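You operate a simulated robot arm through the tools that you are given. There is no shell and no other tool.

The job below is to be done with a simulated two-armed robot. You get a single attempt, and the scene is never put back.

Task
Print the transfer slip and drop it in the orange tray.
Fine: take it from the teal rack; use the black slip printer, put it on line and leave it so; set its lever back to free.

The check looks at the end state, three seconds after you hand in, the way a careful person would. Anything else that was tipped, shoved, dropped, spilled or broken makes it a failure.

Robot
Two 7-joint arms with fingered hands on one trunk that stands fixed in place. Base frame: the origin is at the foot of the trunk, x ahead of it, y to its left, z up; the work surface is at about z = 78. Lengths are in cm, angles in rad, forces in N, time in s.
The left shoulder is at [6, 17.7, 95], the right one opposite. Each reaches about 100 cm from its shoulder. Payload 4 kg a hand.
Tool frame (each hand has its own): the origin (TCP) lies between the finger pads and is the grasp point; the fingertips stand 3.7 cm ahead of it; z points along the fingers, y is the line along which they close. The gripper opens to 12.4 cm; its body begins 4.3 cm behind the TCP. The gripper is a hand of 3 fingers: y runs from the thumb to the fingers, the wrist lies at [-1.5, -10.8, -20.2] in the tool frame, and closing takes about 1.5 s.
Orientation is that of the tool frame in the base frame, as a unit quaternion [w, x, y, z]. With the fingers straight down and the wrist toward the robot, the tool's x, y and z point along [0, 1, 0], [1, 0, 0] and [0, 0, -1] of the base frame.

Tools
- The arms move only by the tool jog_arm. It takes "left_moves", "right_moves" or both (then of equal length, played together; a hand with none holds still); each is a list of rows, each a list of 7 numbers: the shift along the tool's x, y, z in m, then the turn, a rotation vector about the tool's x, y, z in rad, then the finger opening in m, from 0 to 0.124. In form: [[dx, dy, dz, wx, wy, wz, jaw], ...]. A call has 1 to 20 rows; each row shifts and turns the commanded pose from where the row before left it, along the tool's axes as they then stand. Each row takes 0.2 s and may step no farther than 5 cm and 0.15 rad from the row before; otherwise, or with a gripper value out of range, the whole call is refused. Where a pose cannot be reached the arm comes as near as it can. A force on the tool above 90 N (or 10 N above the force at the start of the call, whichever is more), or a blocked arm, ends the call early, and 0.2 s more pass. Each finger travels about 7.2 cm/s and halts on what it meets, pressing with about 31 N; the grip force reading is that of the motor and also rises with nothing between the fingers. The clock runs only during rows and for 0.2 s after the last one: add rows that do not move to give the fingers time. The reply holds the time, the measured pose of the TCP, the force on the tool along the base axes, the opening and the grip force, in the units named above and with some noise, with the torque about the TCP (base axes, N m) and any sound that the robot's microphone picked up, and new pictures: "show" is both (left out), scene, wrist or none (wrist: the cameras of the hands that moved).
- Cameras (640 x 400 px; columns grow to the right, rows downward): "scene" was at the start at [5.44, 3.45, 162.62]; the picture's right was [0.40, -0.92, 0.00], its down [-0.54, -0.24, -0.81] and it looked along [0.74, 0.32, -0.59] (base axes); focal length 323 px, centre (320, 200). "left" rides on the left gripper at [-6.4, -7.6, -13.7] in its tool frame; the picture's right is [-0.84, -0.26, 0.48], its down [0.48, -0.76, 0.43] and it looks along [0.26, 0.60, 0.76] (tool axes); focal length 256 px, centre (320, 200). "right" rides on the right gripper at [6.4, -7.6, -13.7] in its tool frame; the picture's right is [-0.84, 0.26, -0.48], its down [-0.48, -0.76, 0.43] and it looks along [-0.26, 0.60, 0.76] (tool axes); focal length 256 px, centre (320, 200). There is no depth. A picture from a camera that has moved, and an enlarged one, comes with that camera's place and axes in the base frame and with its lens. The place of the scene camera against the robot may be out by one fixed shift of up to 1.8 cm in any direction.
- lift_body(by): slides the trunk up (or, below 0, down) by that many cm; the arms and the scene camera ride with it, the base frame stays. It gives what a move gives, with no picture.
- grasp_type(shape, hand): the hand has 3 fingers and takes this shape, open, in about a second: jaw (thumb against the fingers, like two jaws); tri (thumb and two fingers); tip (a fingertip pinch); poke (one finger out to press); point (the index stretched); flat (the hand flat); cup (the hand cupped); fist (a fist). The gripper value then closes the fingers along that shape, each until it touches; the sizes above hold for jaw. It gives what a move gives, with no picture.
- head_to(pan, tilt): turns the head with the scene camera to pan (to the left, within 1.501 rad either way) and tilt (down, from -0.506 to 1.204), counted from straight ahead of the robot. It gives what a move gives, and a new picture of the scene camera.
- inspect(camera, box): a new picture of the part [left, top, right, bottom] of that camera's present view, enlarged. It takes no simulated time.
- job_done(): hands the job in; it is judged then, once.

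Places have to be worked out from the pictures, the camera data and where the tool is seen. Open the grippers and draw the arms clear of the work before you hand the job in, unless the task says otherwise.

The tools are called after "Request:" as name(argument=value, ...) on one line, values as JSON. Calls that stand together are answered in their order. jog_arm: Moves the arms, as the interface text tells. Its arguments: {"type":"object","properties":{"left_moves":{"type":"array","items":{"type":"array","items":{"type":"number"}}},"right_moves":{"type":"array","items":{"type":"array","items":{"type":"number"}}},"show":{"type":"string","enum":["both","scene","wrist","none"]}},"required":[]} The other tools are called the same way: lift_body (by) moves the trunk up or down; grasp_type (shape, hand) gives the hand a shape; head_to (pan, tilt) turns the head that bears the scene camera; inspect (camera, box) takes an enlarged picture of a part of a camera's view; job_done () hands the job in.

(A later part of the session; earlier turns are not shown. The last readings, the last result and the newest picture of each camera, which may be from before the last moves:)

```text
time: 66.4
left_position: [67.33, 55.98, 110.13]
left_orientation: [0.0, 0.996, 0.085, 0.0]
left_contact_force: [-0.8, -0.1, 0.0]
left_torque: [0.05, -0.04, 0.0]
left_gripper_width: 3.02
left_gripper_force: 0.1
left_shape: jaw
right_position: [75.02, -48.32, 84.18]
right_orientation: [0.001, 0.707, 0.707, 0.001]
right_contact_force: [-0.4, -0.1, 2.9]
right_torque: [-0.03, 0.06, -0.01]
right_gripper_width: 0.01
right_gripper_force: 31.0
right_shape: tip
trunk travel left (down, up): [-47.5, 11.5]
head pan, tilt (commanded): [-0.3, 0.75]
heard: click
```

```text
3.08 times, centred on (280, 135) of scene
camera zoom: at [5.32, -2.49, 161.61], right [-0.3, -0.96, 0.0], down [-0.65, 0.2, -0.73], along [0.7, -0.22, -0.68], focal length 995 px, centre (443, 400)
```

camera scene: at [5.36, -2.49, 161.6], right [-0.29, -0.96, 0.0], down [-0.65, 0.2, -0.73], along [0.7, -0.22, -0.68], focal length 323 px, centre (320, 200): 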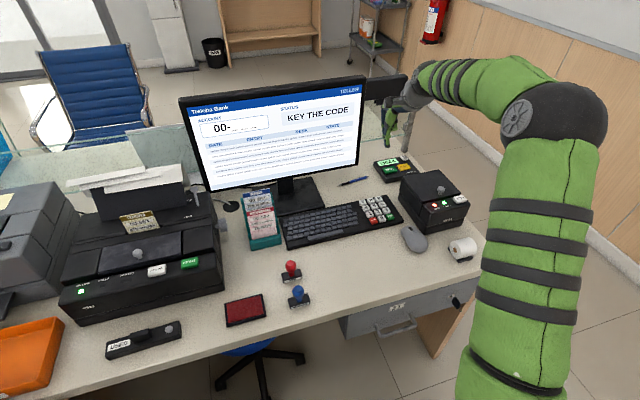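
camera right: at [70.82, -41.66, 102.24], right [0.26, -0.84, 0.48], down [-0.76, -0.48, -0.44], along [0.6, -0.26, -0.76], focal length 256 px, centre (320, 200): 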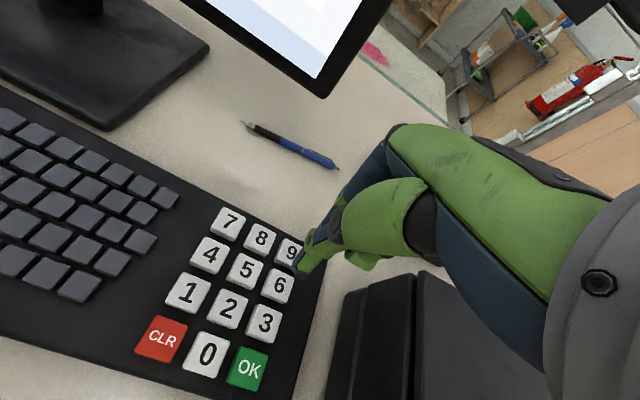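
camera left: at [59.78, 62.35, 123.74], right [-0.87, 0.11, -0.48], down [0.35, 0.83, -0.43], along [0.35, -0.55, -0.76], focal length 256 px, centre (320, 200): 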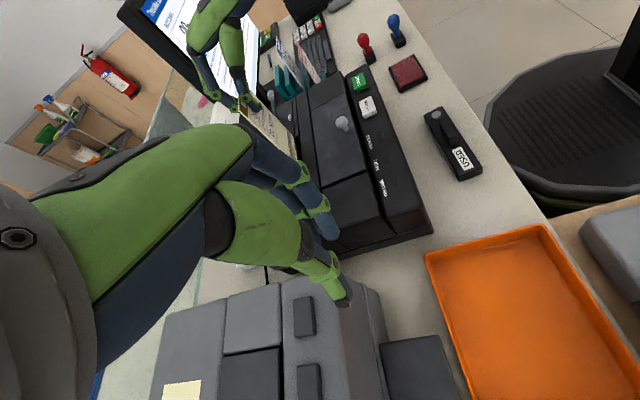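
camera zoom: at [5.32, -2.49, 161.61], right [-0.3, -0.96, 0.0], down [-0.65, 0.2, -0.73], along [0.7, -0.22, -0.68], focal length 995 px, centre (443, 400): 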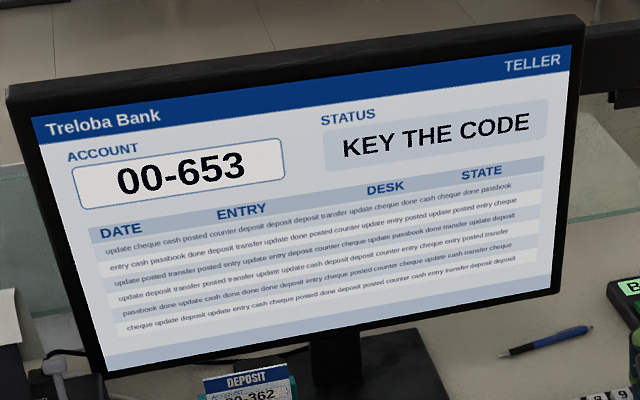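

The screen shows 00-653. I raise, move 3.1 cm back to the OK key, and press it.

Request:
jog_arm(right_moves=[[0, 0, -0.018, 0, 0, 0, 0.0], [0.001, -0.0155, 0, 0, 0, 0, 0.0], [0.001, -0.0155, 0, 0, 0, 0, 0.0], [0, 0, 0, 0, 0, 0, 0.0]], show="none")

Request:
inspect(camera="right", box=[180, 200, 380, 360])

```text
time: 67.4
left_position: [67.37, 56.17, 110.1]
left_orientation: [0.0, 0.996, 0.086, 0.0]
left_contact_force: [-0.7, -0.3, 0.8]
left_torque: [-0.01, -0.01, -0.01]
left_gripper_width: 3.0
left_gripper_force: 0.0
left_shape: jaw
right_position: [71.96, -47.96, 85.89]
right_orientation: [0.0, 0.707, 0.707, 0.0]
right_contact_force: [-0.9, -0.3, -0.5]
right_torque: [0.01, 0.01, 0.01]
right_gripper_width: 0.0
right_gripper_force: 31.3
right_shape: tip
trunk travel left (down, up): [-47.5, 11.5]
head pan, tilt (commanded): [-0.3, 0.75]
```

```text
2.50 times, centred on (280, 280) of right
camera zoom: at [64.39, -41.46, 99.59], right [0.26, -0.84, 0.48], down [-0.76, -0.48, -0.44], along [0.6, -0.26, -0.76], focal length 640 px, centre (420, 0)
```

zoom: 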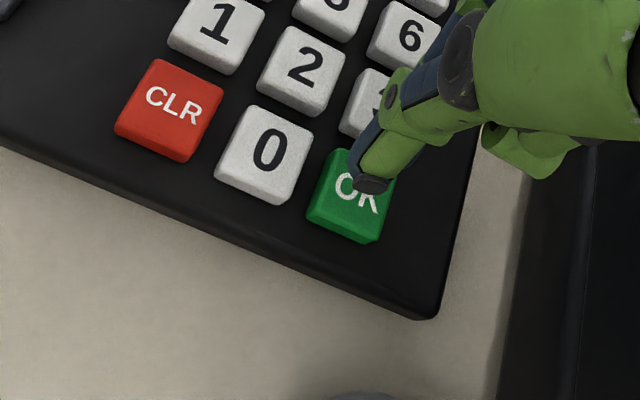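

The tip is over OK. I press it with the same depth and check the screen.

Request:
jog_arm(right_moves=[[0, 0, 0.01, 0, 0, 0, 0.0], [0, 0, 0.004, 0, 0, 0, 0.0], [0, 0, 0.002, 0, 0, 0, 0.0], [0, 0, 0.002, 0, 0, 0, 0.0]], show="none")

Request:
inspect(camera="scene", box=[180, 70, 380, 200])

```text
time: 68.4
left_position: [67.27, 56.02, 110.23]
left_orientation: [0.0, 0.996, 0.085, 0.0]
left_contact_force: [0.2, -0.3, 0.0]
left_torque: [0.0, 0.01, -0.04]
left_gripper_width: 3.04
left_gripper_force: 0.1
left_shape: jaw
right_position: [71.94, -48.01, 84.22]
right_orientation: [0.001, 0.707, 0.707, 0.001]
right_contact_force: [-1.5, -0.4, 2.2]
right_torque: [0.04, 0.05, 0.03]
right_gripper_width: 0.0
right_gripper_force: 31.1
right_shape: tip
trunk travel left (down, up): [-47.5, 11.5]
head pan, tilt (commanded): [-0.3, 0.75]
heard: click
```

```text
3.08 times, centred on (280, 135) of scene
camera zoom: at [5.32, -2.49, 161.61], right [-0.3, -0.96, 0.0], down [-0.65, 0.2, -0.73], along [0.7, -0.22, -0.68], focal length 995 px, centre (443, 400)
```

zoom: 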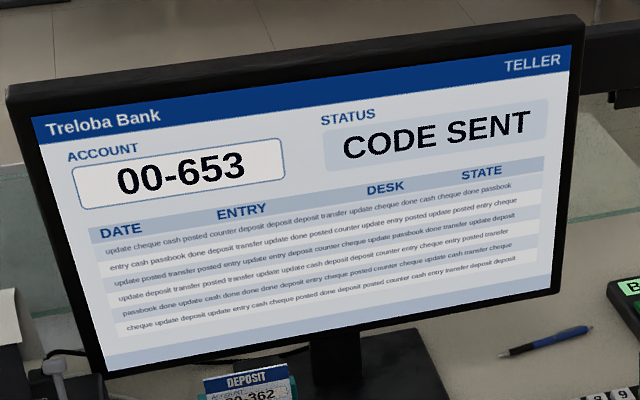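

"CODE SENT". Now I raise the right hand and travel back to above the PRINT button.

Request:
jog_arm(right_moves=[[0, 0, -0.03, 0, 0, 0, 0.0], [0, 0, -0.048, 0, 0, 0, 0.0], [0, 0, -0.048, 0, 0, 0, 0.0], [0, 0, -0.048, 0, 0, 0, 0.0], [0, 0, -0.048, 0, 0, 0, 0.0], [0, 0, -0.048, 0, 0, 0, 0.0], [0.048, -0.0063, 0, 0, 0, 0, 0.0], [0.048, -0.0063, 0, 0, 0, 0, 0.0], [0.048, -0.0063, 0, 0, 0, 0, 0.0], [0.048, -0.0063, 0, 0, 0, 0, 0.0], [0.048, -0.0063, 0, 0, 0, 0, 0.0], [0.048, -0.0063, 0, 0, 0, 0, 0.0], [0.048, -0.0063, 0, 0, 0, 0, 0.0], [0.048, -0.0063, 0, 0, 0, 0, 0.0], [0.048, -0.0063, 0, 0, 0, 0, 0.0], [0.048, -0.0063, 0, 0, 0, 0, 0.0], [0.048, -0.0063, 0, 0, 0, 0, 0.0], [0.048, -0.0063, 0, 0, 0, 0, 0.0], [0.048, -0.0063, 0, 0, 0, 0, 0.0], [0, 0, 0, 0, 0, 0, 0.0]], show="wrist")

Request:
head_to(pan=0.3, tilt=0.7)

```text
time: 72.6
left_position: [67.37, 55.91, 110.18]
left_orientation: [0.0, 0.996, 0.086, 0.0]
left_contact_force: [-1.0, 0.4, -0.6]
left_torque: [0.03, -0.04, 0.0]
left_gripper_width: 3.03
left_gripper_force: 0.1
left_shape: jaw
right_position: [63.58, 14.39, 111.19]
right_orientation: [0.001, 0.707, 0.707, 0.001]
right_contact_force: [0.0, 0.1, 0.2]
right_torque: [0.02, -0.01, 0.01]
right_gripper_width: 0.0
right_gripper_force: 30.7
right_shape: tip
trunk travel left (down, up): [-47.5, 11.5]
head pan, tilt (commanded): [-0.3, 0.75]
camera right: at [56.02, 20.84, 124.68], right [0.26, -0.84, 0.48], down [-0.76, -0.48, -0.44], along [0.6, -0.26, -0.76], focal length 256 px, centre (320, 200)
```

right: 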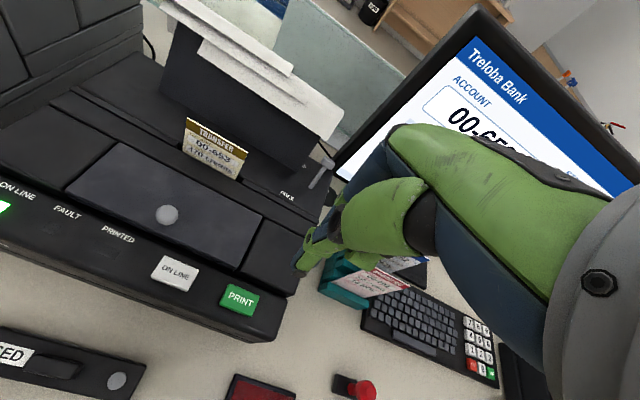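

```text
time: 73.6
left_position: [67.37, 56.01, 110.15]
left_orientation: [0.0, 0.996, 0.086, 0.001]
left_contact_force: [-0.8, -0.5, -0.7]
left_torque: [-0.01, -0.05, -0.01]
left_gripper_width: 3.01
left_gripper_force: 0.0
left_shape: jaw
right_position: [63.59, 14.36, 111.03]
right_orientation: [0.0, 0.707, 0.707, 0.001]
right_contact_force: [0.3, -0.3, -0.3]
right_torque: [0.01, 0.02, 0.03]
right_gripper_width: 0.02
right_gripper_force: 31.2
right_shape: tip
trunk travel left (down, up): [-47.5, 11.5]
head pan, tilt (commanded): [0.3, 0.7]
camera scene: at [5.55, 2.47, 162.02], right [0.29, -0.96, 0.0], down [-0.62, -0.19, -0.76], along [0.73, 0.23, -0.64], focal length 323 px, centre (320, 200)
```

scene: 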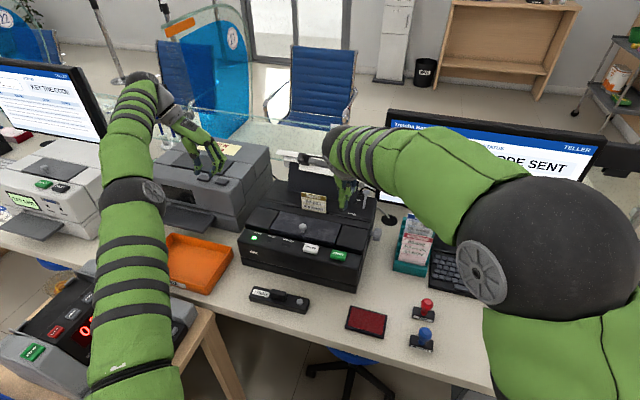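

PRINT is at about (63.0, 15.1, 91.3). I move over it and lower to just above.

Request:
jog_arm(right_moves=[[0.007, 0.001, 0.045, 0, 0, 0, 0.0], [0, 0, 0.045, 0, 0, 0, 0.0], [0, 0, 0.045, 0, 0, 0, 0.0], [0, 0, 0.012, 0, 0, 0, 0.0], [0, 0, 0, 0, 0, 0, 0.0]], show="none")

Request:
inspect(camera="right", box=[180, 180, 380, 340])

Request:
inspect(camera="left", box=[320, 30, 440, 130])

```text
time: 74.8
left_position: [67.4, 55.99, 110.14]
left_orientation: [0.001, 0.996, 0.086, 0.0]
left_contact_force: [-0.9, -0.3, 0.0]
left_torque: [0.02, -0.01, 0.01]
left_gripper_width: 3.01
left_gripper_force: 0.0
left_shape: jaw
right_position: [63.86, 15.16, 96.56]
right_orientation: [0.001, 0.707, 0.707, 0.0]
right_contact_force: [-0.8, 0.3, -0.8]
right_torque: [0.01, 0.01, -0.02]
right_gripper_width: 0.0
right_gripper_force: 31.2
right_shape: tip
trunk travel left (down, up): [-47.5, 11.5]
head pan, tilt (commanded): [0.3, 0.7]
```

```text
2.50 times, centred on (280, 260) of right
camera zoom: at [56.17, 21.66, 110.09], right [0.26, -0.84, 0.48], down [-0.76, -0.48, -0.44], along [0.6, -0.26, -0.76], focal length 640 px, centre (420, 50)
```

zoom: 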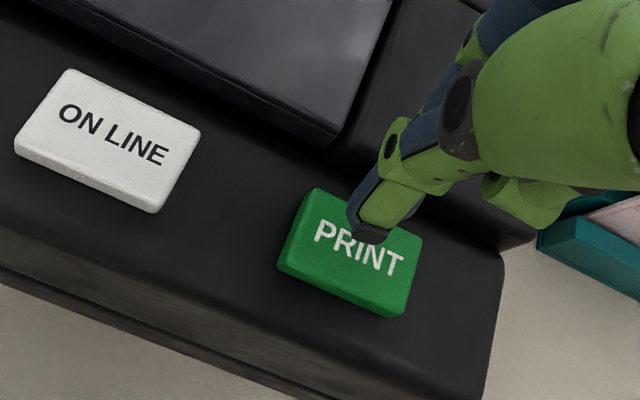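

```text
4.00 times, centred on (380, 80) of left
camera zoom: at [59.77, 62.32, 123.76], right [-0.87, 0.11, -0.48], down [0.35, 0.83, -0.43], along [0.35, -0.55, -0.76], focal length 1024 px, centre (80, 680)
```

zoom: 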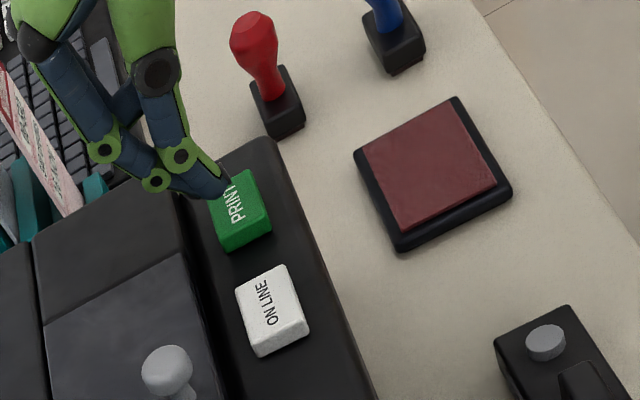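

The tip is above PRINT. I press down with small steps to the same level that clicked ON LINE.

Request:
jog_arm(right_moves=[[0.002, -0.002, 0.008, 0, 0, 0, 0.0], [0, 0, 0.006, 0, 0, 0, 0.0], [0, 0, 0.002, 0, 0, 0, 0.0], [0, 0, 0.002, 0, 0, 0, 0.0]], show="none")

```text
time: 75.8
left_position: [67.29, 56.0, 110.17]
left_orientation: [-0.001, 0.996, 0.085, 0.0]
left_contact_force: [0.7, 0.1, 0.1]
left_torque: [0.01, 0.01, -0.02]
left_gripper_width: 3.02
left_gripper_force: 0.1
left_shape: jaw
right_position: [63.58, 15.34, 94.64]
right_orientation: [0.001, 0.707, 0.707, 0.0]
right_contact_force: [1.0, -0.1, 2.7]
right_torque: [-0.02, 0.03, 0.0]
right_gripper_width: 0.0
right_gripper_force: 31.1
right_shape: tip
trunk travel left (down, up): [-47.5, 11.5]
head pan, tilt (commanded): [0.3, 0.7]
heard: click
```

A click. I raise the hand 5 cm and look at lamps, slip and screen.

Request:
jog_arm(right_moves=[[0, 0, -0.02, 0, 0, 0, 0.0], [0, 0, -0.04, 0, 0, 0, 0.0], [0, 0, -0.04, 0, 0, 0, 0.0], [0, 0, 0, 0, 0, 0, 0.0]], show="both")

Request:
inspect(camera="left", box=[260, 50, 460, 240])

Request:
inspect(camera="scene", box=[230, 100, 430, 290])

```text
time: 76.8
left_position: [67.4, 55.96, 110.11]
left_orientation: [0.0, 0.996, 0.085, 0.0]
left_contact_force: [-0.3, -0.2, -0.1]
left_torque: [-0.01, -0.01, 0.0]
left_gripper_width: 3.02
left_gripper_force: 0.2
left_shape: jaw
right_position: [63.77, 15.32, 104.7]
right_orientation: [0.0, 0.707, 0.707, 0.0]
right_contact_force: [0.5, 0.4, 0.2]
right_torque: [0.02, 0.03, 0.01]
right_gripper_width: 0.0
right_gripper_force: 31.3
right_shape: tip
trunk travel left (down, up): [-47.5, 11.5]
head pan, tilt (commanded): [0.3, 0.7]
camera scene: at [5.56, 2.49, 162.02], right [0.3, -0.96, 0.0], down [-0.62, -0.19, -0.76], along [0.73, 0.23, -0.64], focal length 323 px, centre (320, 200)
camera right: at [56.08, 21.82, 118.27], right [0.26, -0.84, 0.48], down [-0.76, -0.48, -0.44], along [0.6, -0.26, -0.76], focal length 256 px, centre (320, 200)
```

scene: 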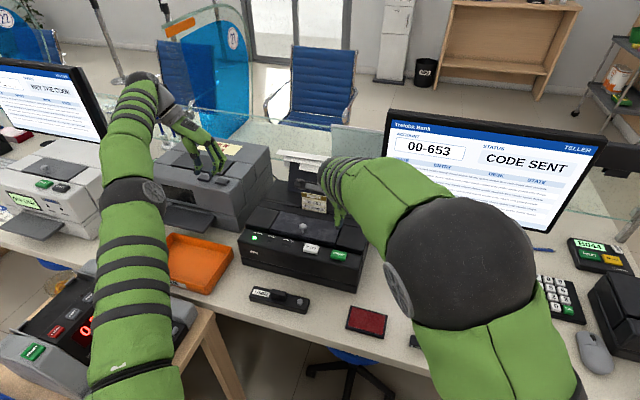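
right: 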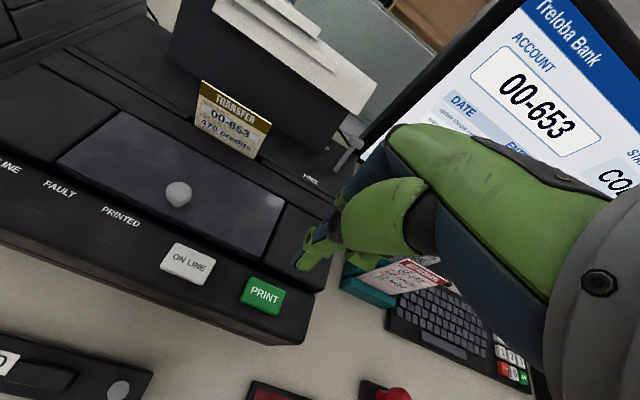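

```text
2.11 times, centred on (360, 145) of left
camera zoom: at [59.78, 62.34, 123.74], right [-0.87, 0.11, -0.48], down [0.35, 0.83, -0.43], along [0.35, -0.55, -0.76], focal length 539 px, centre (236, 316)
```

zoom: 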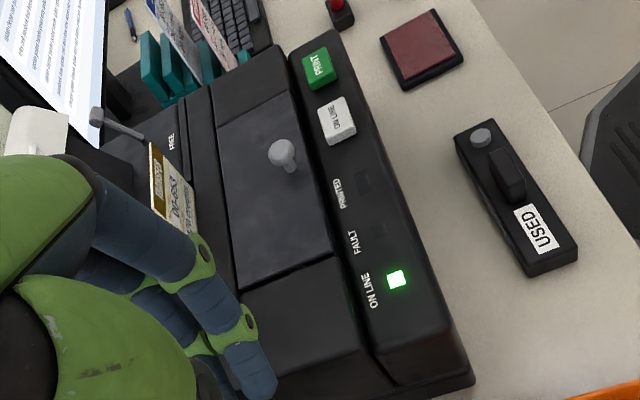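

```text
2.11 times, centred on (330, 195) of scene
camera zoom: at [5.56, 2.49, 162.02], right [0.3, -0.96, 0.0], down [-0.62, -0.19, -0.76], along [0.73, 0.23, -0.64], focal length 681 px, centre (299, 210)
```

zoom: 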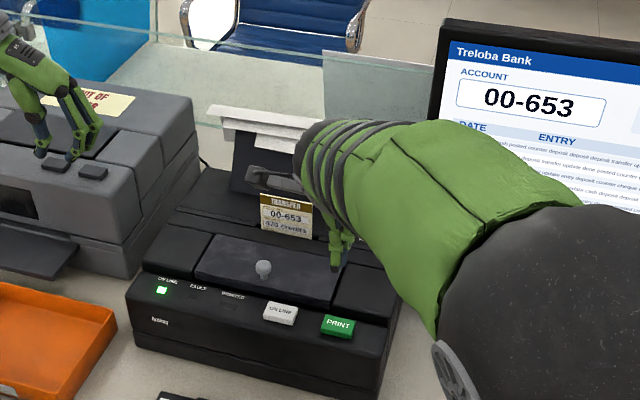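

No FAULT, PRINTED not lit yet. I hold still for about 3 seconds to let it print and listen.

Request:
jog_arm(right_moves=[[0, 0, 0, 0, 0, 0, 0.0], [0, 0, 0, 0, 0, 0, 0.0], [0, 0, 0, 0, 0, 0, 0.0], [0, 0, 0, 0, 0, 0, 0.0], [0, 0, 0, 0, 0, 0, 0.0], [0, 0, 0, 0, 0, 0, 0.0], [0, 0, 0, 0, 0, 0, 0.0], [0, 0, 0, 0, 0, 0, 0.0], [0, 0, 0, 0, 0, 0, 0.0], [0, 0, 0, 0, 0, 0, 0.0], [0, 0, 0, 0, 0, 0, 0.0], [0, 0, 0, 0, 0, 0, 0.0], [0, 0, 0, 0, 0, 0, 0.0], [0, 0, 0, 0, 0, 0, 0.0]], show="none")

Request:
inspect(camera="left", box=[260, 50, 460, 240])

Request:
inspect(camera="right", box=[0, 40, 340, 320])

```text
time: 79.8
left_position: [67.39, 55.97, 110.22]
left_orientation: [0.0, 0.996, 0.086, 0.0]
left_contact_force: [0.7, 0.5, -0.2]
left_torque: [-0.02, 0.02, 0.03]
left_gripper_width: 3.04
left_gripper_force: 0.1
left_shape: jaw
right_position: [63.63, 15.3, 104.48]
right_orientation: [0.0, 0.707, 0.707, 0.0]
right_contact_force: [-0.3, -0.3, 0.0]
right_torque: [-0.04, -0.03, -0.01]
right_gripper_width: 0.03
right_gripper_force: 30.9
right_shape: tip
trunk travel left (down, up): [-47.5, 11.5]
head pan, tilt (commanded): [0.3, 0.7]
```

```text
2.11 times, centred on (360, 145) of left
camera zoom: at [59.77, 62.33, 123.76], right [-0.87, 0.11, -0.48], down [0.35, 0.83, -0.43], along [0.35, -0.55, -0.76], focal length 539 px, centre (236, 316)
```

zoom: 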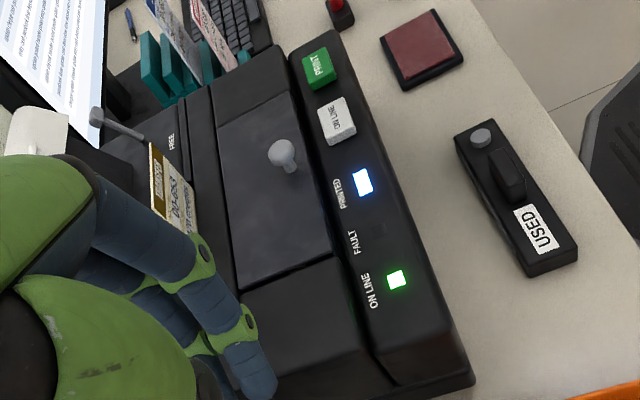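

```text
1.43 times, centred on (170, 180) of right
camera zoom: at [56.08, 21.8, 118.24], right [0.26, -0.84, 0.48], down [-0.76, -0.48, -0.44], along [0.6, -0.26, -0.76], focal length 366 px, centre (534, 229)
```

zoom: 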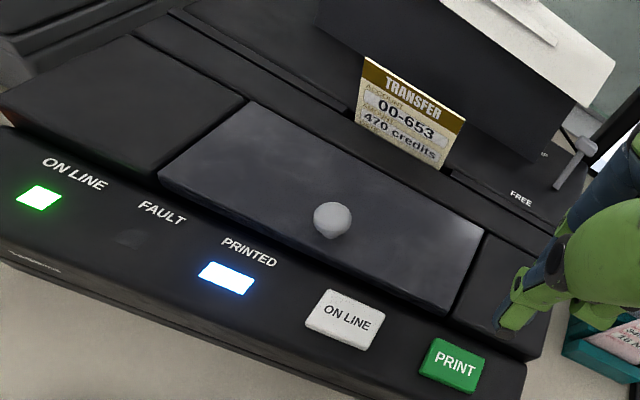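

PRINTED is lit blue. Now the lever must go back to FREE. I tilt the right hand again by -0.5, open the pinch to 4.5 cm, and go above the lever, whose head I place at about (85, 12.2, 96.9).

Request:
jog_arm(right_moves=[[0, 0, -0.04, 0, 0, 0, 0.0], [0, 0, -0.04, 0, 0, 0, 0.0], [-0.01, 0.045, 0, 0, 0, 0, 0.0], [-0.01, 0.045, 0, 0, 0, 0, 0.02], [-0.01, 0.045, 0, 0, 0, 0, 0.045], [0, 0.03, 0, -0.125, 0, 0, 0.045], [0, 0.02, 0, -0.125, 0, 0, 0.045], [0, 0, 0, -0.125, 0, 0, 0.045], [0, 0, 0, -0.125, 0, 0, 0.045], [0, 0, 0, 0, 0, 0, 0.045]], show="wrist")

Request:
inspect(camera="right", box=[200, 180, 400, 340])

Request:
inspect(camera="left", box=[180, 0, 340, 120])

```text
time: 82.0
left_position: [67.39, 55.91, 110.13]
left_orientation: [0.0, 0.996, 0.086, 0.0]
left_contact_force: [0.2, -0.7, 0.2]
left_torque: [-0.04, 0.0, -0.01]
left_gripper_width: 2.99
left_gripper_force: 0.1
left_shape: jaw
right_position: [82.14, 12.32, 112.94]
right_orientation: [0.176, 0.685, 0.685, 0.177]
right_contact_force: [-0.2, 0.0, 0.3]
right_torque: [-0.02, 0.01, -0.01]
right_gripper_width: 4.32
right_gripper_force: 0.0
right_shape: tip
trunk travel left (down, up): [-47.5, 11.5]
head pan, tilt (commanded): [0.3, 0.7]
camera right: at [68.99, 18.78, 121.3], right [-0.01, -0.84, 0.55], down [-0.46, -0.48, -0.75], along [0.89, -0.26, -0.38], focal length 256 px, centre (320, 200)
```

right: 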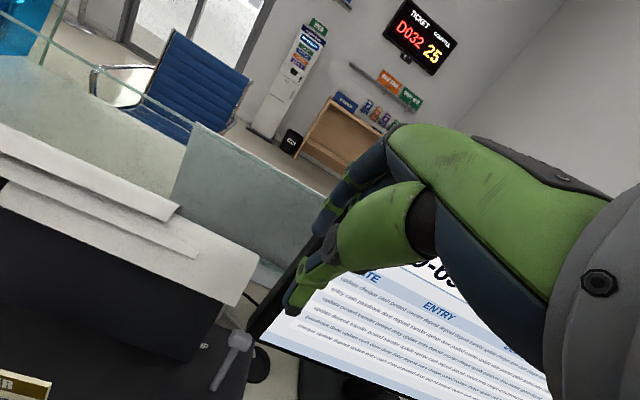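

```text
2.50 times, centred on (300, 260) of right
camera zoom: at [68.99, 18.78, 121.3], right [-0.01, -0.84, 0.55], down [-0.46, -0.48, -0.75], along [0.89, -0.26, -0.38], focal length 640 px, centre (370, 50)
```

zoom: 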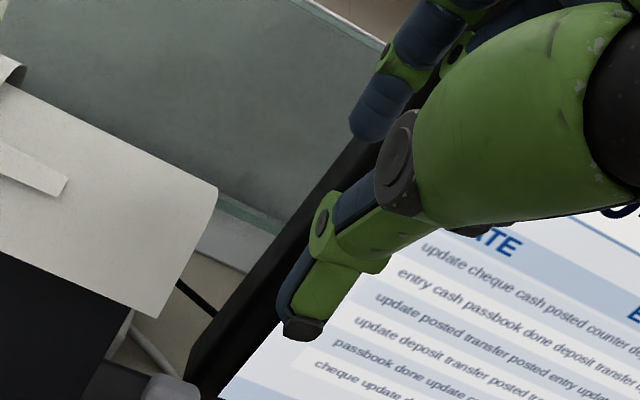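

```text
3.33 times, centred on (260, 60) of left
camera zoom: at [59.8, 62.28, 123.77], right [-0.87, 0.11, -0.48], down [0.35, 0.83, -0.43], along [0.35, -0.55, -0.76], focal length 853 px, centre (520, 667)
```

zoom: 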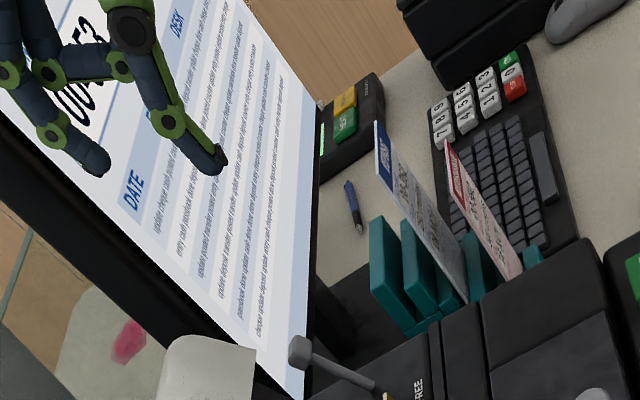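

Open pinch straddles in x: thumb tip at tool y≈-3.4, index about +3.9. I line up so moving along the fingers brings the lever head between them, then advance 10 cm and check.

Request:
jog_arm(right_moves=[[-0.0015, -0.0241, -0.0132, 0, 0, 0, 0.045], [-0.0015, -0.0241, -0.0132, 0, 0, 0, 0.045], [0, 0, 0.035, 0, 0, 0, 0.045], [0, 0, 0.035, 0, 0, 0, 0.045], [0, 0, 0.03, 0, 0, 0, 0.045], [0, 0, 0, 0, 0, 0, 0.045]], show="wrist")

Request:
inspect(camera="right", box=[200, 160, 400, 320])

Request:
inspect(camera="left", box=[190, 20, 330, 130])

```text
time: 83.4
left_position: [67.25, 56.02, 110.09]
left_orientation: [0.001, 0.996, 0.085, 0.0]
left_contact_force: [-0.7, 0.6, 0.4]
left_torque: [-0.02, -0.02, -0.02]
left_gripper_width: 3.02
left_gripper_force: 0.0
left_shape: jaw
right_position: [81.33, 11.99, 104.07]
right_orientation: [0.176, 0.685, 0.685, 0.176]
right_contact_force: [0.7, 0.6, -0.6]
right_torque: [0.03, -0.01, -0.01]
right_gripper_width: 4.33
right_gripper_force: 0.1
right_shape: tip
trunk travel left (down, up): [-47.5, 11.5]
head pan, tilt (commanded): [0.3, 0.7]
camera right: at [68.17, 18.52, 112.46], right [-0.01, -0.84, 0.55], down [-0.46, -0.48, -0.75], along [0.89, -0.25, -0.38], focal length 256 px, centre (320, 200)
```

right: 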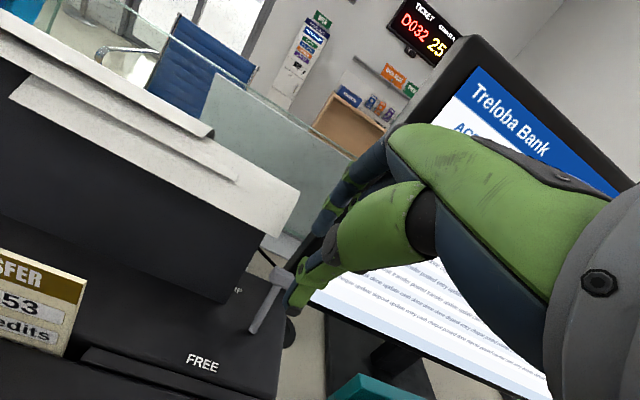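

```text
2.50 times, centred on (300, 240) of right
camera zoom: at [68.17, 18.52, 112.46], right [-0.01, -0.84, 0.55], down [-0.46, -0.48, -0.75], along [0.89, -0.25, -0.38], focal length 640 px, centre (370, 100)
```

zoom: 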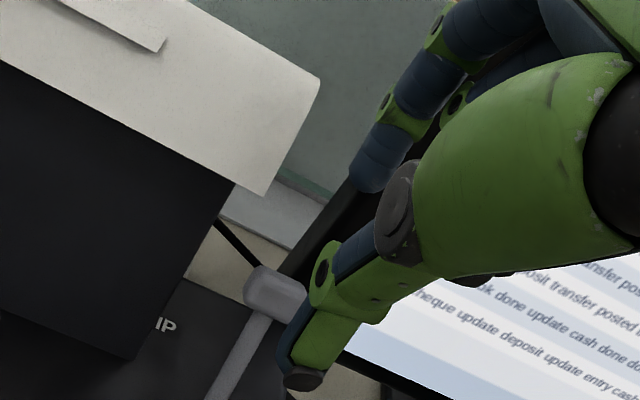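

```text
3.64 times, centred on (260, 75) of left
camera zoom: at [59.75, 62.32, 123.77], right [-0.87, 0.11, -0.48], down [0.35, 0.83, -0.43], along [0.35, -0.55, -0.76], focal length 931 px, centre (538, 654)
```

zoom: 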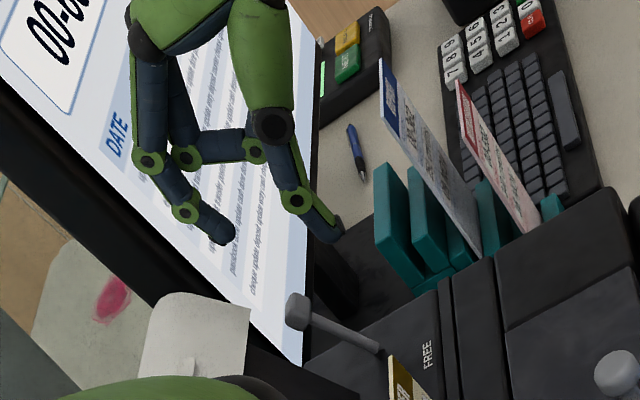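

The lever head sits at tool (0.2, -0.15, 7.8), nicely between thumb and index. I advance 4.9 cm along the fingers.

Request:
jog_arm(right_moves=[[0.003, 0, 0.02, 0, 0, 0, 0.045], [0, 0, 0.015, 0, 0, 0, 0.045], [0, 0, 0.014, 0, 0, 0, 0.045], [0, 0, 0, 0, 0, 0, 0.045]], show="none")

Request:
inspect(camera="right", box=[200, 160, 400, 320])

Request:
inspect(camera="left", box=[190, 40, 310, 140])

```text
time: 84.4
left_position: [67.35, 56.07, 110.0]
left_orientation: [0.0, 0.996, 0.085, 0.0]
left_contact_force: [0.1, -1.0, -0.1]
left_torque: [-0.02, -0.02, 0.03]
left_gripper_width: 3.03
left_gripper_force: 0.0
left_shape: jaw
right_position: [83.6, 12.29, 99.95]
right_orientation: [0.175, 0.686, 0.685, 0.175]
right_contact_force: [-0.5, 0.1, -0.2]
right_torque: [-0.03, 0.02, -0.02]
right_gripper_width: 4.34
right_gripper_force: 0.1
right_shape: tip
trunk travel left (down, up): [-47.5, 11.5]
head pan, tilt (commanded): [0.3, 0.7]
```

```text
2.50 times, centred on (300, 240) of right
camera zoom: at [70.53, 18.76, 108.18], right [-0.01, -0.84, 0.55], down [-0.46, -0.48, -0.75], along [0.89, -0.26, -0.38], focal length 640 px, centre (370, 100)
```

zoom: 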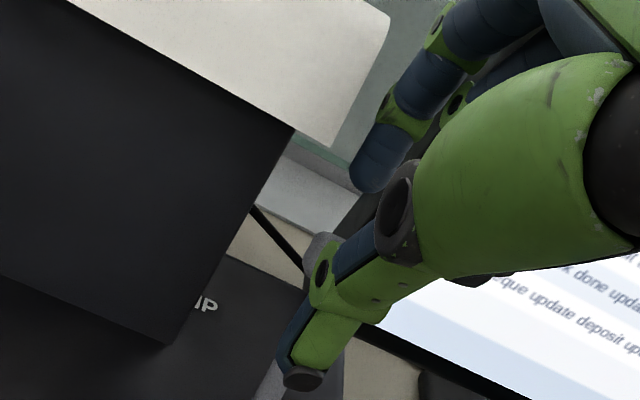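

```text
4.00 times, centred on (250, 90) of left
camera zoom: at [59.77, 62.33, 123.76], right [-0.87, 0.11, -0.48], down [0.35, 0.83, -0.43], along [0.35, -0.55, -0.76], focal length 1024 px, centre (600, 640)
```

zoom: 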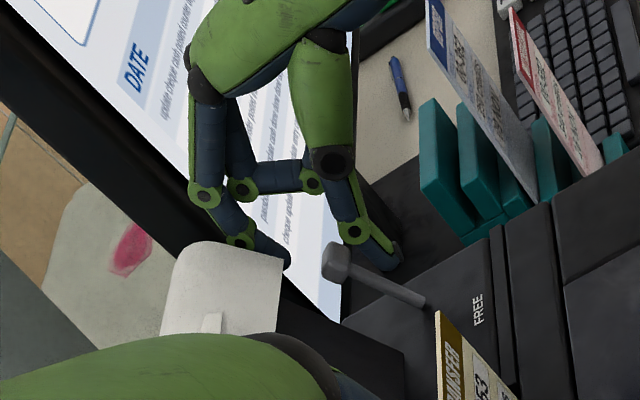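

The lever head is between thumb and index. I close the pinch on it.

Request:
jog_arm(right_moves=[[0, 0, 0, 0, 0, 0, 0.03], [0, 0, 0, 0, 0, 0, 0.015], [0, 0, 0, 0, 0, 0, 0.0], [0, 0, 0, 0, 0, 0, 0.0], [0, 0, 0, 0, 0, 0, 0.0], [0, 0, 0, 0, 0, 0, 0.0]], show="none")

Request:
inspect(camera="right", box=[200, 160, 400, 320])

Request:
inspect(camera="left", box=[190, 40, 310, 140])

```text
time: 85.8
left_position: [67.09, 56.1, 110.36]
left_orientation: [0.0, 0.996, 0.085, 0.001]
left_contact_force: [-0.4, 1.0, 0.0]
left_torque: [-0.02, -0.01, 0.02]
left_gripper_width: 3.03
left_gripper_force: 0.0
left_shape: jaw
right_position: [83.51, 12.38, 100.29]
right_orientation: [0.177, 0.684, 0.685, 0.179]
right_contact_force: [-2.5, -0.2, 26.4]
right_torque: [-0.08, -0.39, 0.08]
right_gripper_width: 0.01
right_gripper_force: 31.0
right_shape: tip
trunk travel left (down, up): [-47.5, 11.5]
head pan, tilt (commanded): [0.3, 0.7]
```

```text
2.50 times, centred on (300, 240) of right
camera zoom: at [70.34, 18.79, 108.59], right [-0.01, -0.84, 0.54], down [-0.45, -0.48, -0.75], along [0.89, -0.25, -0.37], focal length 640 px, centre (370, 100)
```

zoom: 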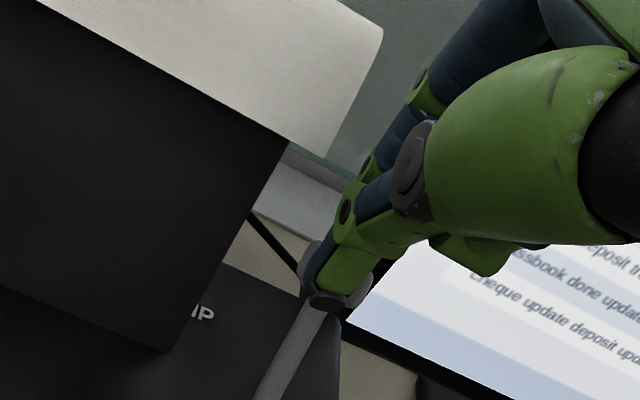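

```text
4.00 times, centred on (250, 90) of left
camera zoom: at [59.55, 62.3, 123.92], right [-0.87, 0.11, -0.48], down [0.35, 0.83, -0.43], along [0.35, -0.55, -0.76], focal length 1024 px, centre (600, 640)
```

zoom: 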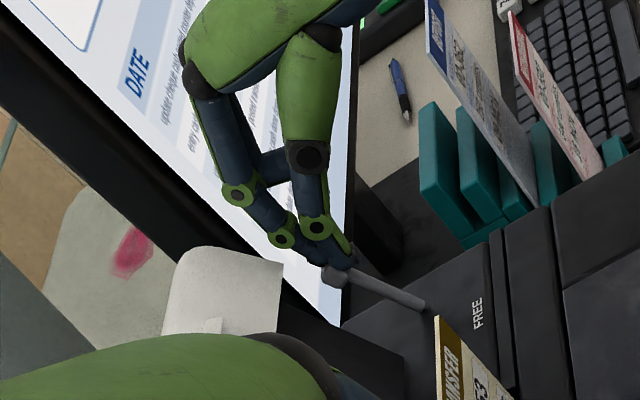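

The pinch closed on top of the head (26 N upward), not around it. I reopen, go 1.2 cm deeper along the fingers, and look before closing again.

Request:
jog_arm(right_moves=[[0, 0, 0, 0, 0, 0, 0.02], [0, 0, 0, 0, 0, 0, 0.045], [0, 0, 0, 0, 0, 0, 0.045], [0, 0, 0.006, 0, 0, 0, 0.045], [0, 0, 0.006, 0, 0, 0, 0.045], [0, 0, 0, 0, 0, 0, 0.045]], show="none")

Request:
inspect(camera="right", box=[200, 160, 400, 320])

Request:
inspect(camera="left", box=[190, 40, 310, 140])

```text
time: 87.2
left_position: [67.32, 56.05, 110.11]
left_orientation: [0.001, 0.996, 0.086, -0.001]
left_contact_force: [0.3, -0.3, 0.3]
left_torque: [0.0, 0.02, 0.02]
left_gripper_width: 3.01
left_gripper_force: 0.2
left_shape: jaw
right_position: [84.23, 12.23, 98.87]
right_orientation: [0.175, 0.685, 0.685, 0.175]
right_contact_force: [-0.9, -0.2, 0.0]
right_torque: [0.02, -0.03, 0.01]
right_gripper_width: 4.32
right_gripper_force: 0.0
right_shape: tip
trunk travel left (down, up): [-47.5, 11.5]
head pan, tilt (commanded): [0.3, 0.7]
```

```text
2.50 times, centred on (300, 240) of right
camera zoom: at [71.12, 18.8, 107.15], right [-0.01, -0.84, 0.55], down [-0.46, -0.48, -0.75], along [0.89, -0.26, -0.38], focal length 640 px, centre (370, 100)
```

zoom: 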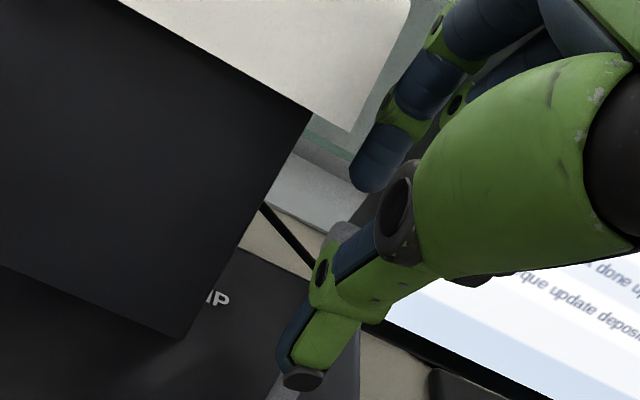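

```text
4.00 times, centred on (250, 90) of left
camera zoom: at [59.77, 62.33, 123.76], right [-0.87, 0.11, -0.48], down [0.35, 0.83, -0.43], along [0.35, -0.55, -0.76], focal length 1024 px, centre (600, 640)
```

zoom: 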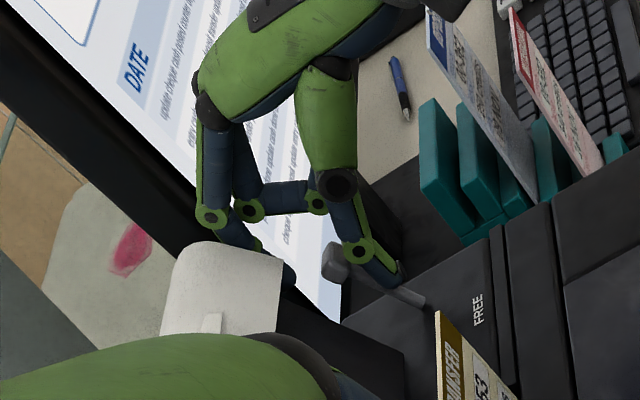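

The head is deeper between the fingers now. I go 4 mm further and close.

Request:
jog_arm(right_moves=[[0, 0, 0.004, 0, 0, 0, 0.045], [0, 0, 0, 0, 0, 0, 0.03], [0, 0, 0, 0, 0, 0, 0.02], [0, 0, 0, 0, 0, 0, 0.01], [0, 0, 0, 0, 0, 0, 0.0], [0, 0, 0, 0, 0, 0, 0.0]], show="none")

Request:
inspect(camera="right", box=[200, 160, 400, 320])

Request:
inspect(camera="left", box=[190, 40, 310, 140])

```text
time: 88.6
left_position: [67.37, 55.99, 110.16]
left_orientation: [-0.001, 0.996, 0.086, 0.0]
left_contact_force: [0.1, -0.7, -0.7]
left_torque: [-0.02, 0.02, -0.02]
left_gripper_width: 3.01
left_gripper_force: 0.0
left_shape: jaw
right_position: [84.45, 12.64, 98.43]
right_orientation: [0.175, 0.685, 0.685, 0.175]
right_contact_force: [-7.8, 6.4, -0.2]
right_torque: [0.28, 0.5, 0.08]
right_gripper_width: 1.73
right_gripper_force: 31.8
right_shape: tip
trunk travel left (down, up): [-47.5, 11.5]
head pan, tilt (commanded): [0.3, 0.7]
```

```text
2.50 times, centred on (300, 240) of right
camera zoom: at [71.24, 18.96, 106.82], right [-0.01, -0.84, 0.55], down [-0.46, -0.48, -0.75], along [0.89, -0.25, -0.38], focal length 640 px, centre (370, 100)
```

zoom: 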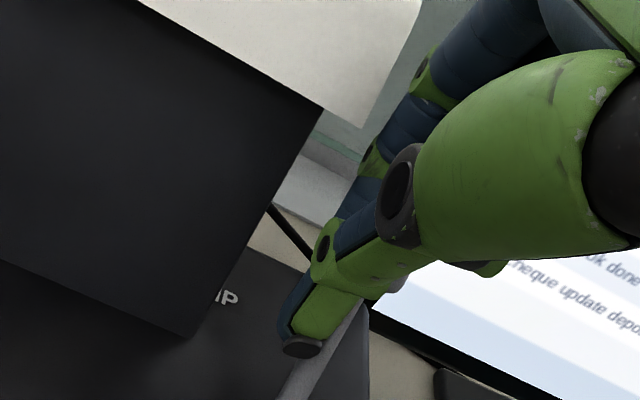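

```text
4.00 times, centred on (250, 90) of left
camera zoom: at [59.71, 62.4, 123.75], right [-0.87, 0.11, -0.48], down [0.35, 0.83, -0.44], along [0.35, -0.55, -0.76], focal length 1024 px, centre (600, 640)
```

zoom: 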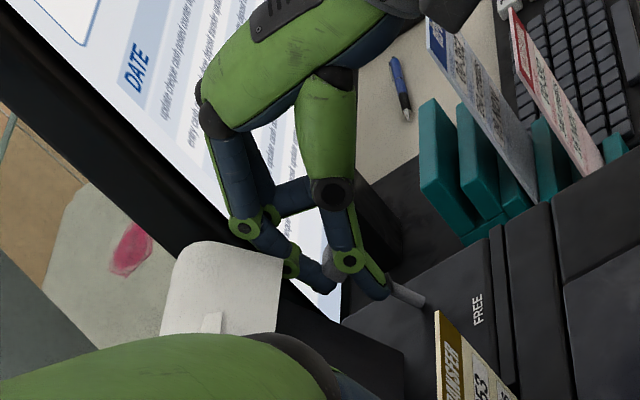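

The head is gripped (1.7 cm, 31 N). I pull it back toward FREE, about 4 cm in -x.

Request:
jog_arm(right_moves=[[-0.001, -0.0086, -0.0057, 0, 0, 0, 0.0], [0, -0.0088, -0.0048, 0, 0, 0, 0.0], [0, -0.009, -0.0039, 0, 0, 0, 0.0], [0, -0.0088, -0.0044, 0, 0, 0, 0.0], [0, 0, 0, 0, 0, 0, 0.0]], show="none")

Request:
inspect(camera="right", box=[200, 160, 400, 320])

Request:
inspect(camera="left", box=[190, 40, 310, 140])

```text
time: 89.8
left_position: [67.34, 56.07, 110.36]
left_orientation: [0.0, 0.996, 0.085, -0.001]
left_contact_force: [-0.2, 0.9, 0.4]
left_torque: [-0.01, 0.05, 0.04]
left_gripper_width: 3.02
left_gripper_force: 0.0
left_shape: jaw
right_position: [80.62, 12.32, 98.56]
right_orientation: [0.177, 0.685, 0.685, 0.176]
right_contact_force: [5.1, 7.7, 8.4]
right_torque: [0.11, -0.7, 0.22]
right_gripper_width: 1.52
right_gripper_force: 31.4
right_shape: tip
trunk travel left (down, up): [-47.5, 11.5]
head pan, tilt (commanded): [0.3, 0.7]
```

```text
2.50 times, centred on (300, 240) of right
camera zoom: at [67.33, 18.8, 106.9], right [-0.01, -0.84, 0.55], down [-0.46, -0.48, -0.75], along [0.89, -0.25, -0.38], focal length 640 px, centre (370, 100)
```

zoom: 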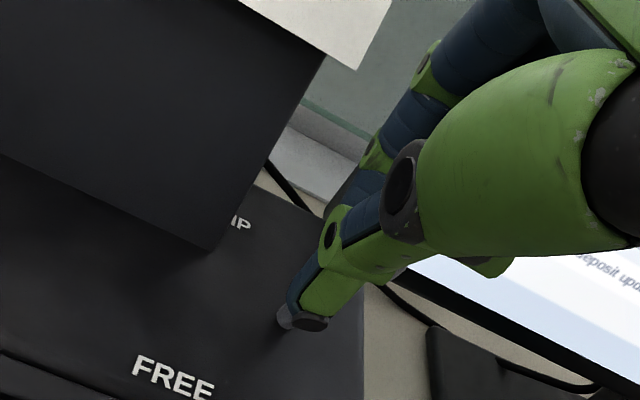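

```text
4.00 times, centred on (250, 90) of left
camera zoom: at [59.75, 62.38, 123.75], right [-0.87, 0.11, -0.48], down [0.35, 0.83, -0.44], along [0.35, -0.55, -0.76], focal length 1024 px, centre (600, 640)
```

zoom: 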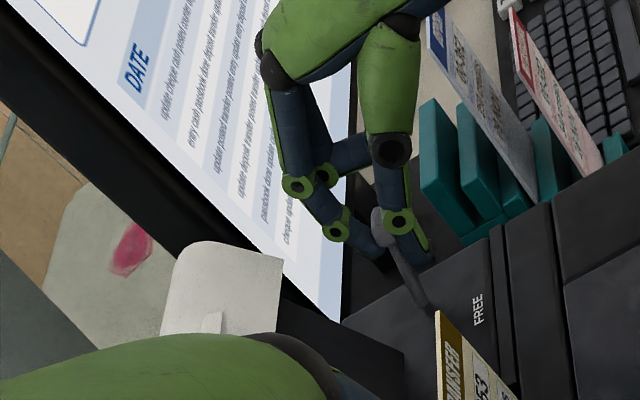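

The lever is most of the way; in this view the FREE position was ~0.8 cm further. I pull 1 cm more.

Request:
jog_arm(right_moves=[[-0.001, -0.0044, -0.0018, 0, 0, 0, 0.0], [0, -0.0044, -0.002, 0, 0, 0, 0.0], [0, -0.0026, -0.0012, 0, 0, 0, 0.0], [0, 0, 0, 0, 0, 0, 0.0]], show="none")

Request:
inspect(camera="left", box=[190, 40, 310, 140])

```text
time: 90.8
left_position: [67.36, 55.94, 110.05]
left_orientation: [0.0, 0.996, 0.086, -0.001]
left_contact_force: [-0.3, 0.4, 0.6]
left_torque: [-0.03, -0.01, 0.0]
left_gripper_width: 3.02
left_gripper_force: 0.1
left_shape: jaw
right_position: [79.38, 12.19, 98.03]
right_orientation: [0.175, 0.686, 0.685, 0.174]
right_contact_force: [10.9, 11.0, -7.0]
right_torque: [0.08, -0.43, 0.27]
right_gripper_width: 1.33
right_gripper_force: 31.0
right_shape: tip
trunk travel left (down, up): [-47.5, 11.5]
head pan, tilt (commanded): [0.3, 0.7]
```

```text
4.00 times, centred on (250, 90) of left
camera zoom: at [59.9, 62.43, 123.62], right [-0.87, 0.11, -0.48], down [0.35, 0.83, -0.44], along [0.35, -0.55, -0.76], focal length 1024 px, centre (600, 640)
```

zoom: 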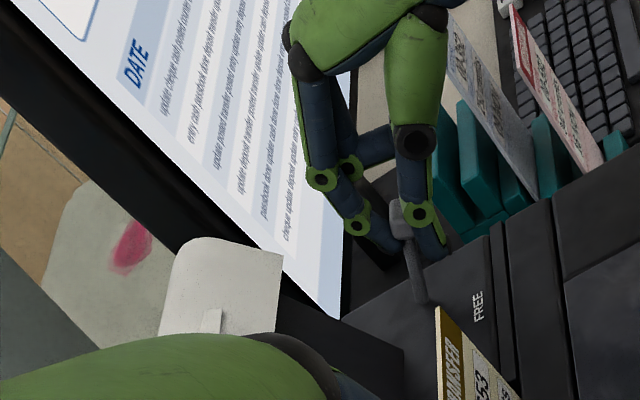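

The lever is at its FREE stop (11 N). I open the pinch and back out along the fingers.

Request:
jog_arm(right_moves=[[0, 0, 0, 0, 0, 0, 0.02], [0, 0, 0, 0, 0, 0, 0.045], [0, 0, 0, 0, 0, 0, 0.05], [0, 0, -0.02, 0, 0, 0, 0.05], [0, 0, -0.03, 0, 0, 0, 0.05], [0, 0, -0.04, 0, 0, 0, 0.05], [0, 0, -0.04, 0, 0, 0, 0.05], [0, 0, 0, 0, 0, 0, 0.05]], show="both")

Request:
inspect(camera="left", box=[190, 40, 350, 170])

Request:
inspect(camera="right", box=[80, 200, 320, 400])

```text
time: 92.6
left_position: [67.44, 55.98, 110.14]
left_orientation: [0.0, 0.996, 0.086, 0.0]
left_contact_force: [-0.5, -0.2, -0.2]
left_torque: [0.0, 0.0, -0.02]
left_gripper_width: 3.0
left_gripper_force: 0.1
left_shape: jaw
right_position: [73.23, 11.83, 109.6]
right_orientation: [0.175, 0.685, 0.685, 0.175]
right_contact_force: [-0.1, -0.1, -0.5]
right_torque: [0.01, -0.03, 0.03]
right_gripper_width: 4.91
right_gripper_force: 0.0
right_shape: tip
trunk travel left (down, up): [-47.5, 11.5]
head pan, tilt (commanded): [0.3, 0.7]
camera scene: at [5.58, 2.5, 162.02], right [0.3, -0.96, 0.0], down [-0.62, -0.19, -0.76], along [0.73, 0.23, -0.64], focal length 323 px, centre (320, 200)
camera right: at [59.96, 18.42, 117.98], right [-0.01, -0.84, 0.55], down [-0.46, -0.48, -0.75], along [0.89, -0.26, -0.38], focal length 256 px, centre (320, 200)
```

scene: 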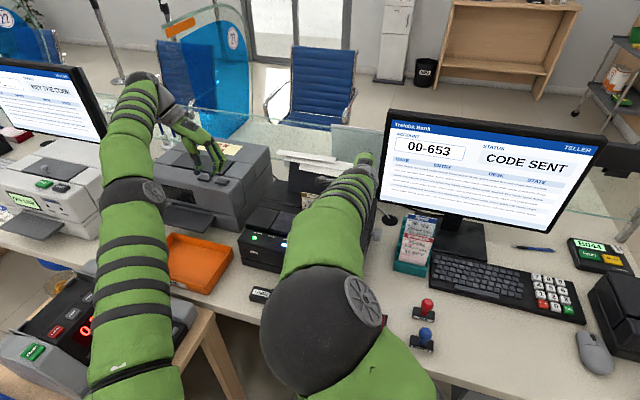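
right: 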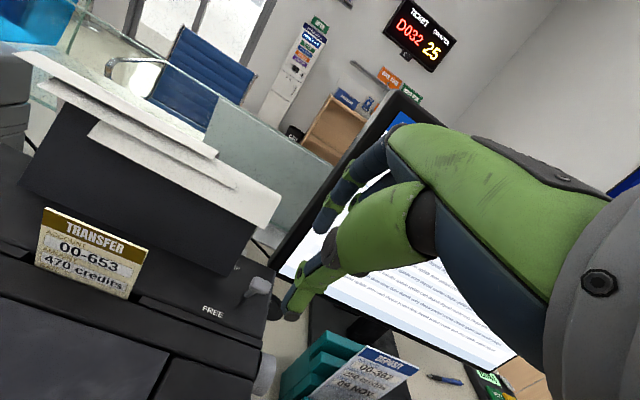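

```text
3.08 times, centred on (270, 105) of left
camera zoom: at [59.8, 62.34, 123.73], right [-0.87, 0.11, -0.48], down [0.35, 0.83, -0.43], along [0.35, -0.55, -0.76], focal length 788 px, centre (474, 492)
```

zoom: 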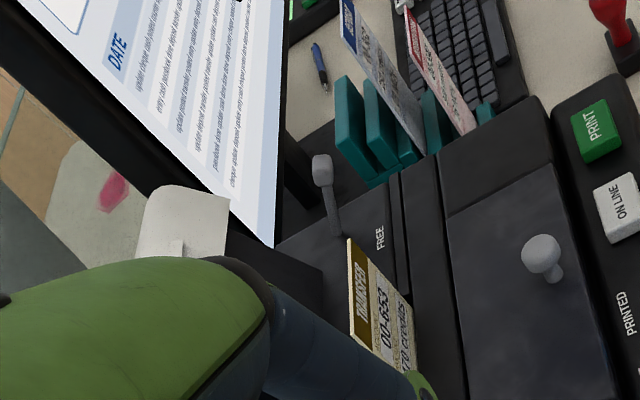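

```text
2.00 times, centred on (200, 300) of right
camera zoom: at [59.96, 18.42, 117.98], right [-0.01, -0.84, 0.55], down [-0.46, -0.48, -0.75], along [0.89, -0.26, -0.38], focal length 512 px, centre (560, 0)
```

zoom: 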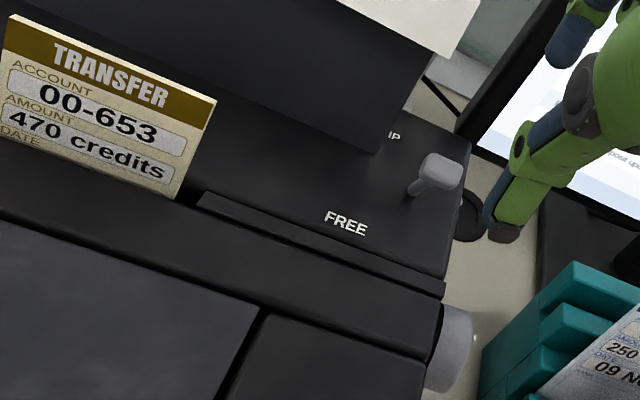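

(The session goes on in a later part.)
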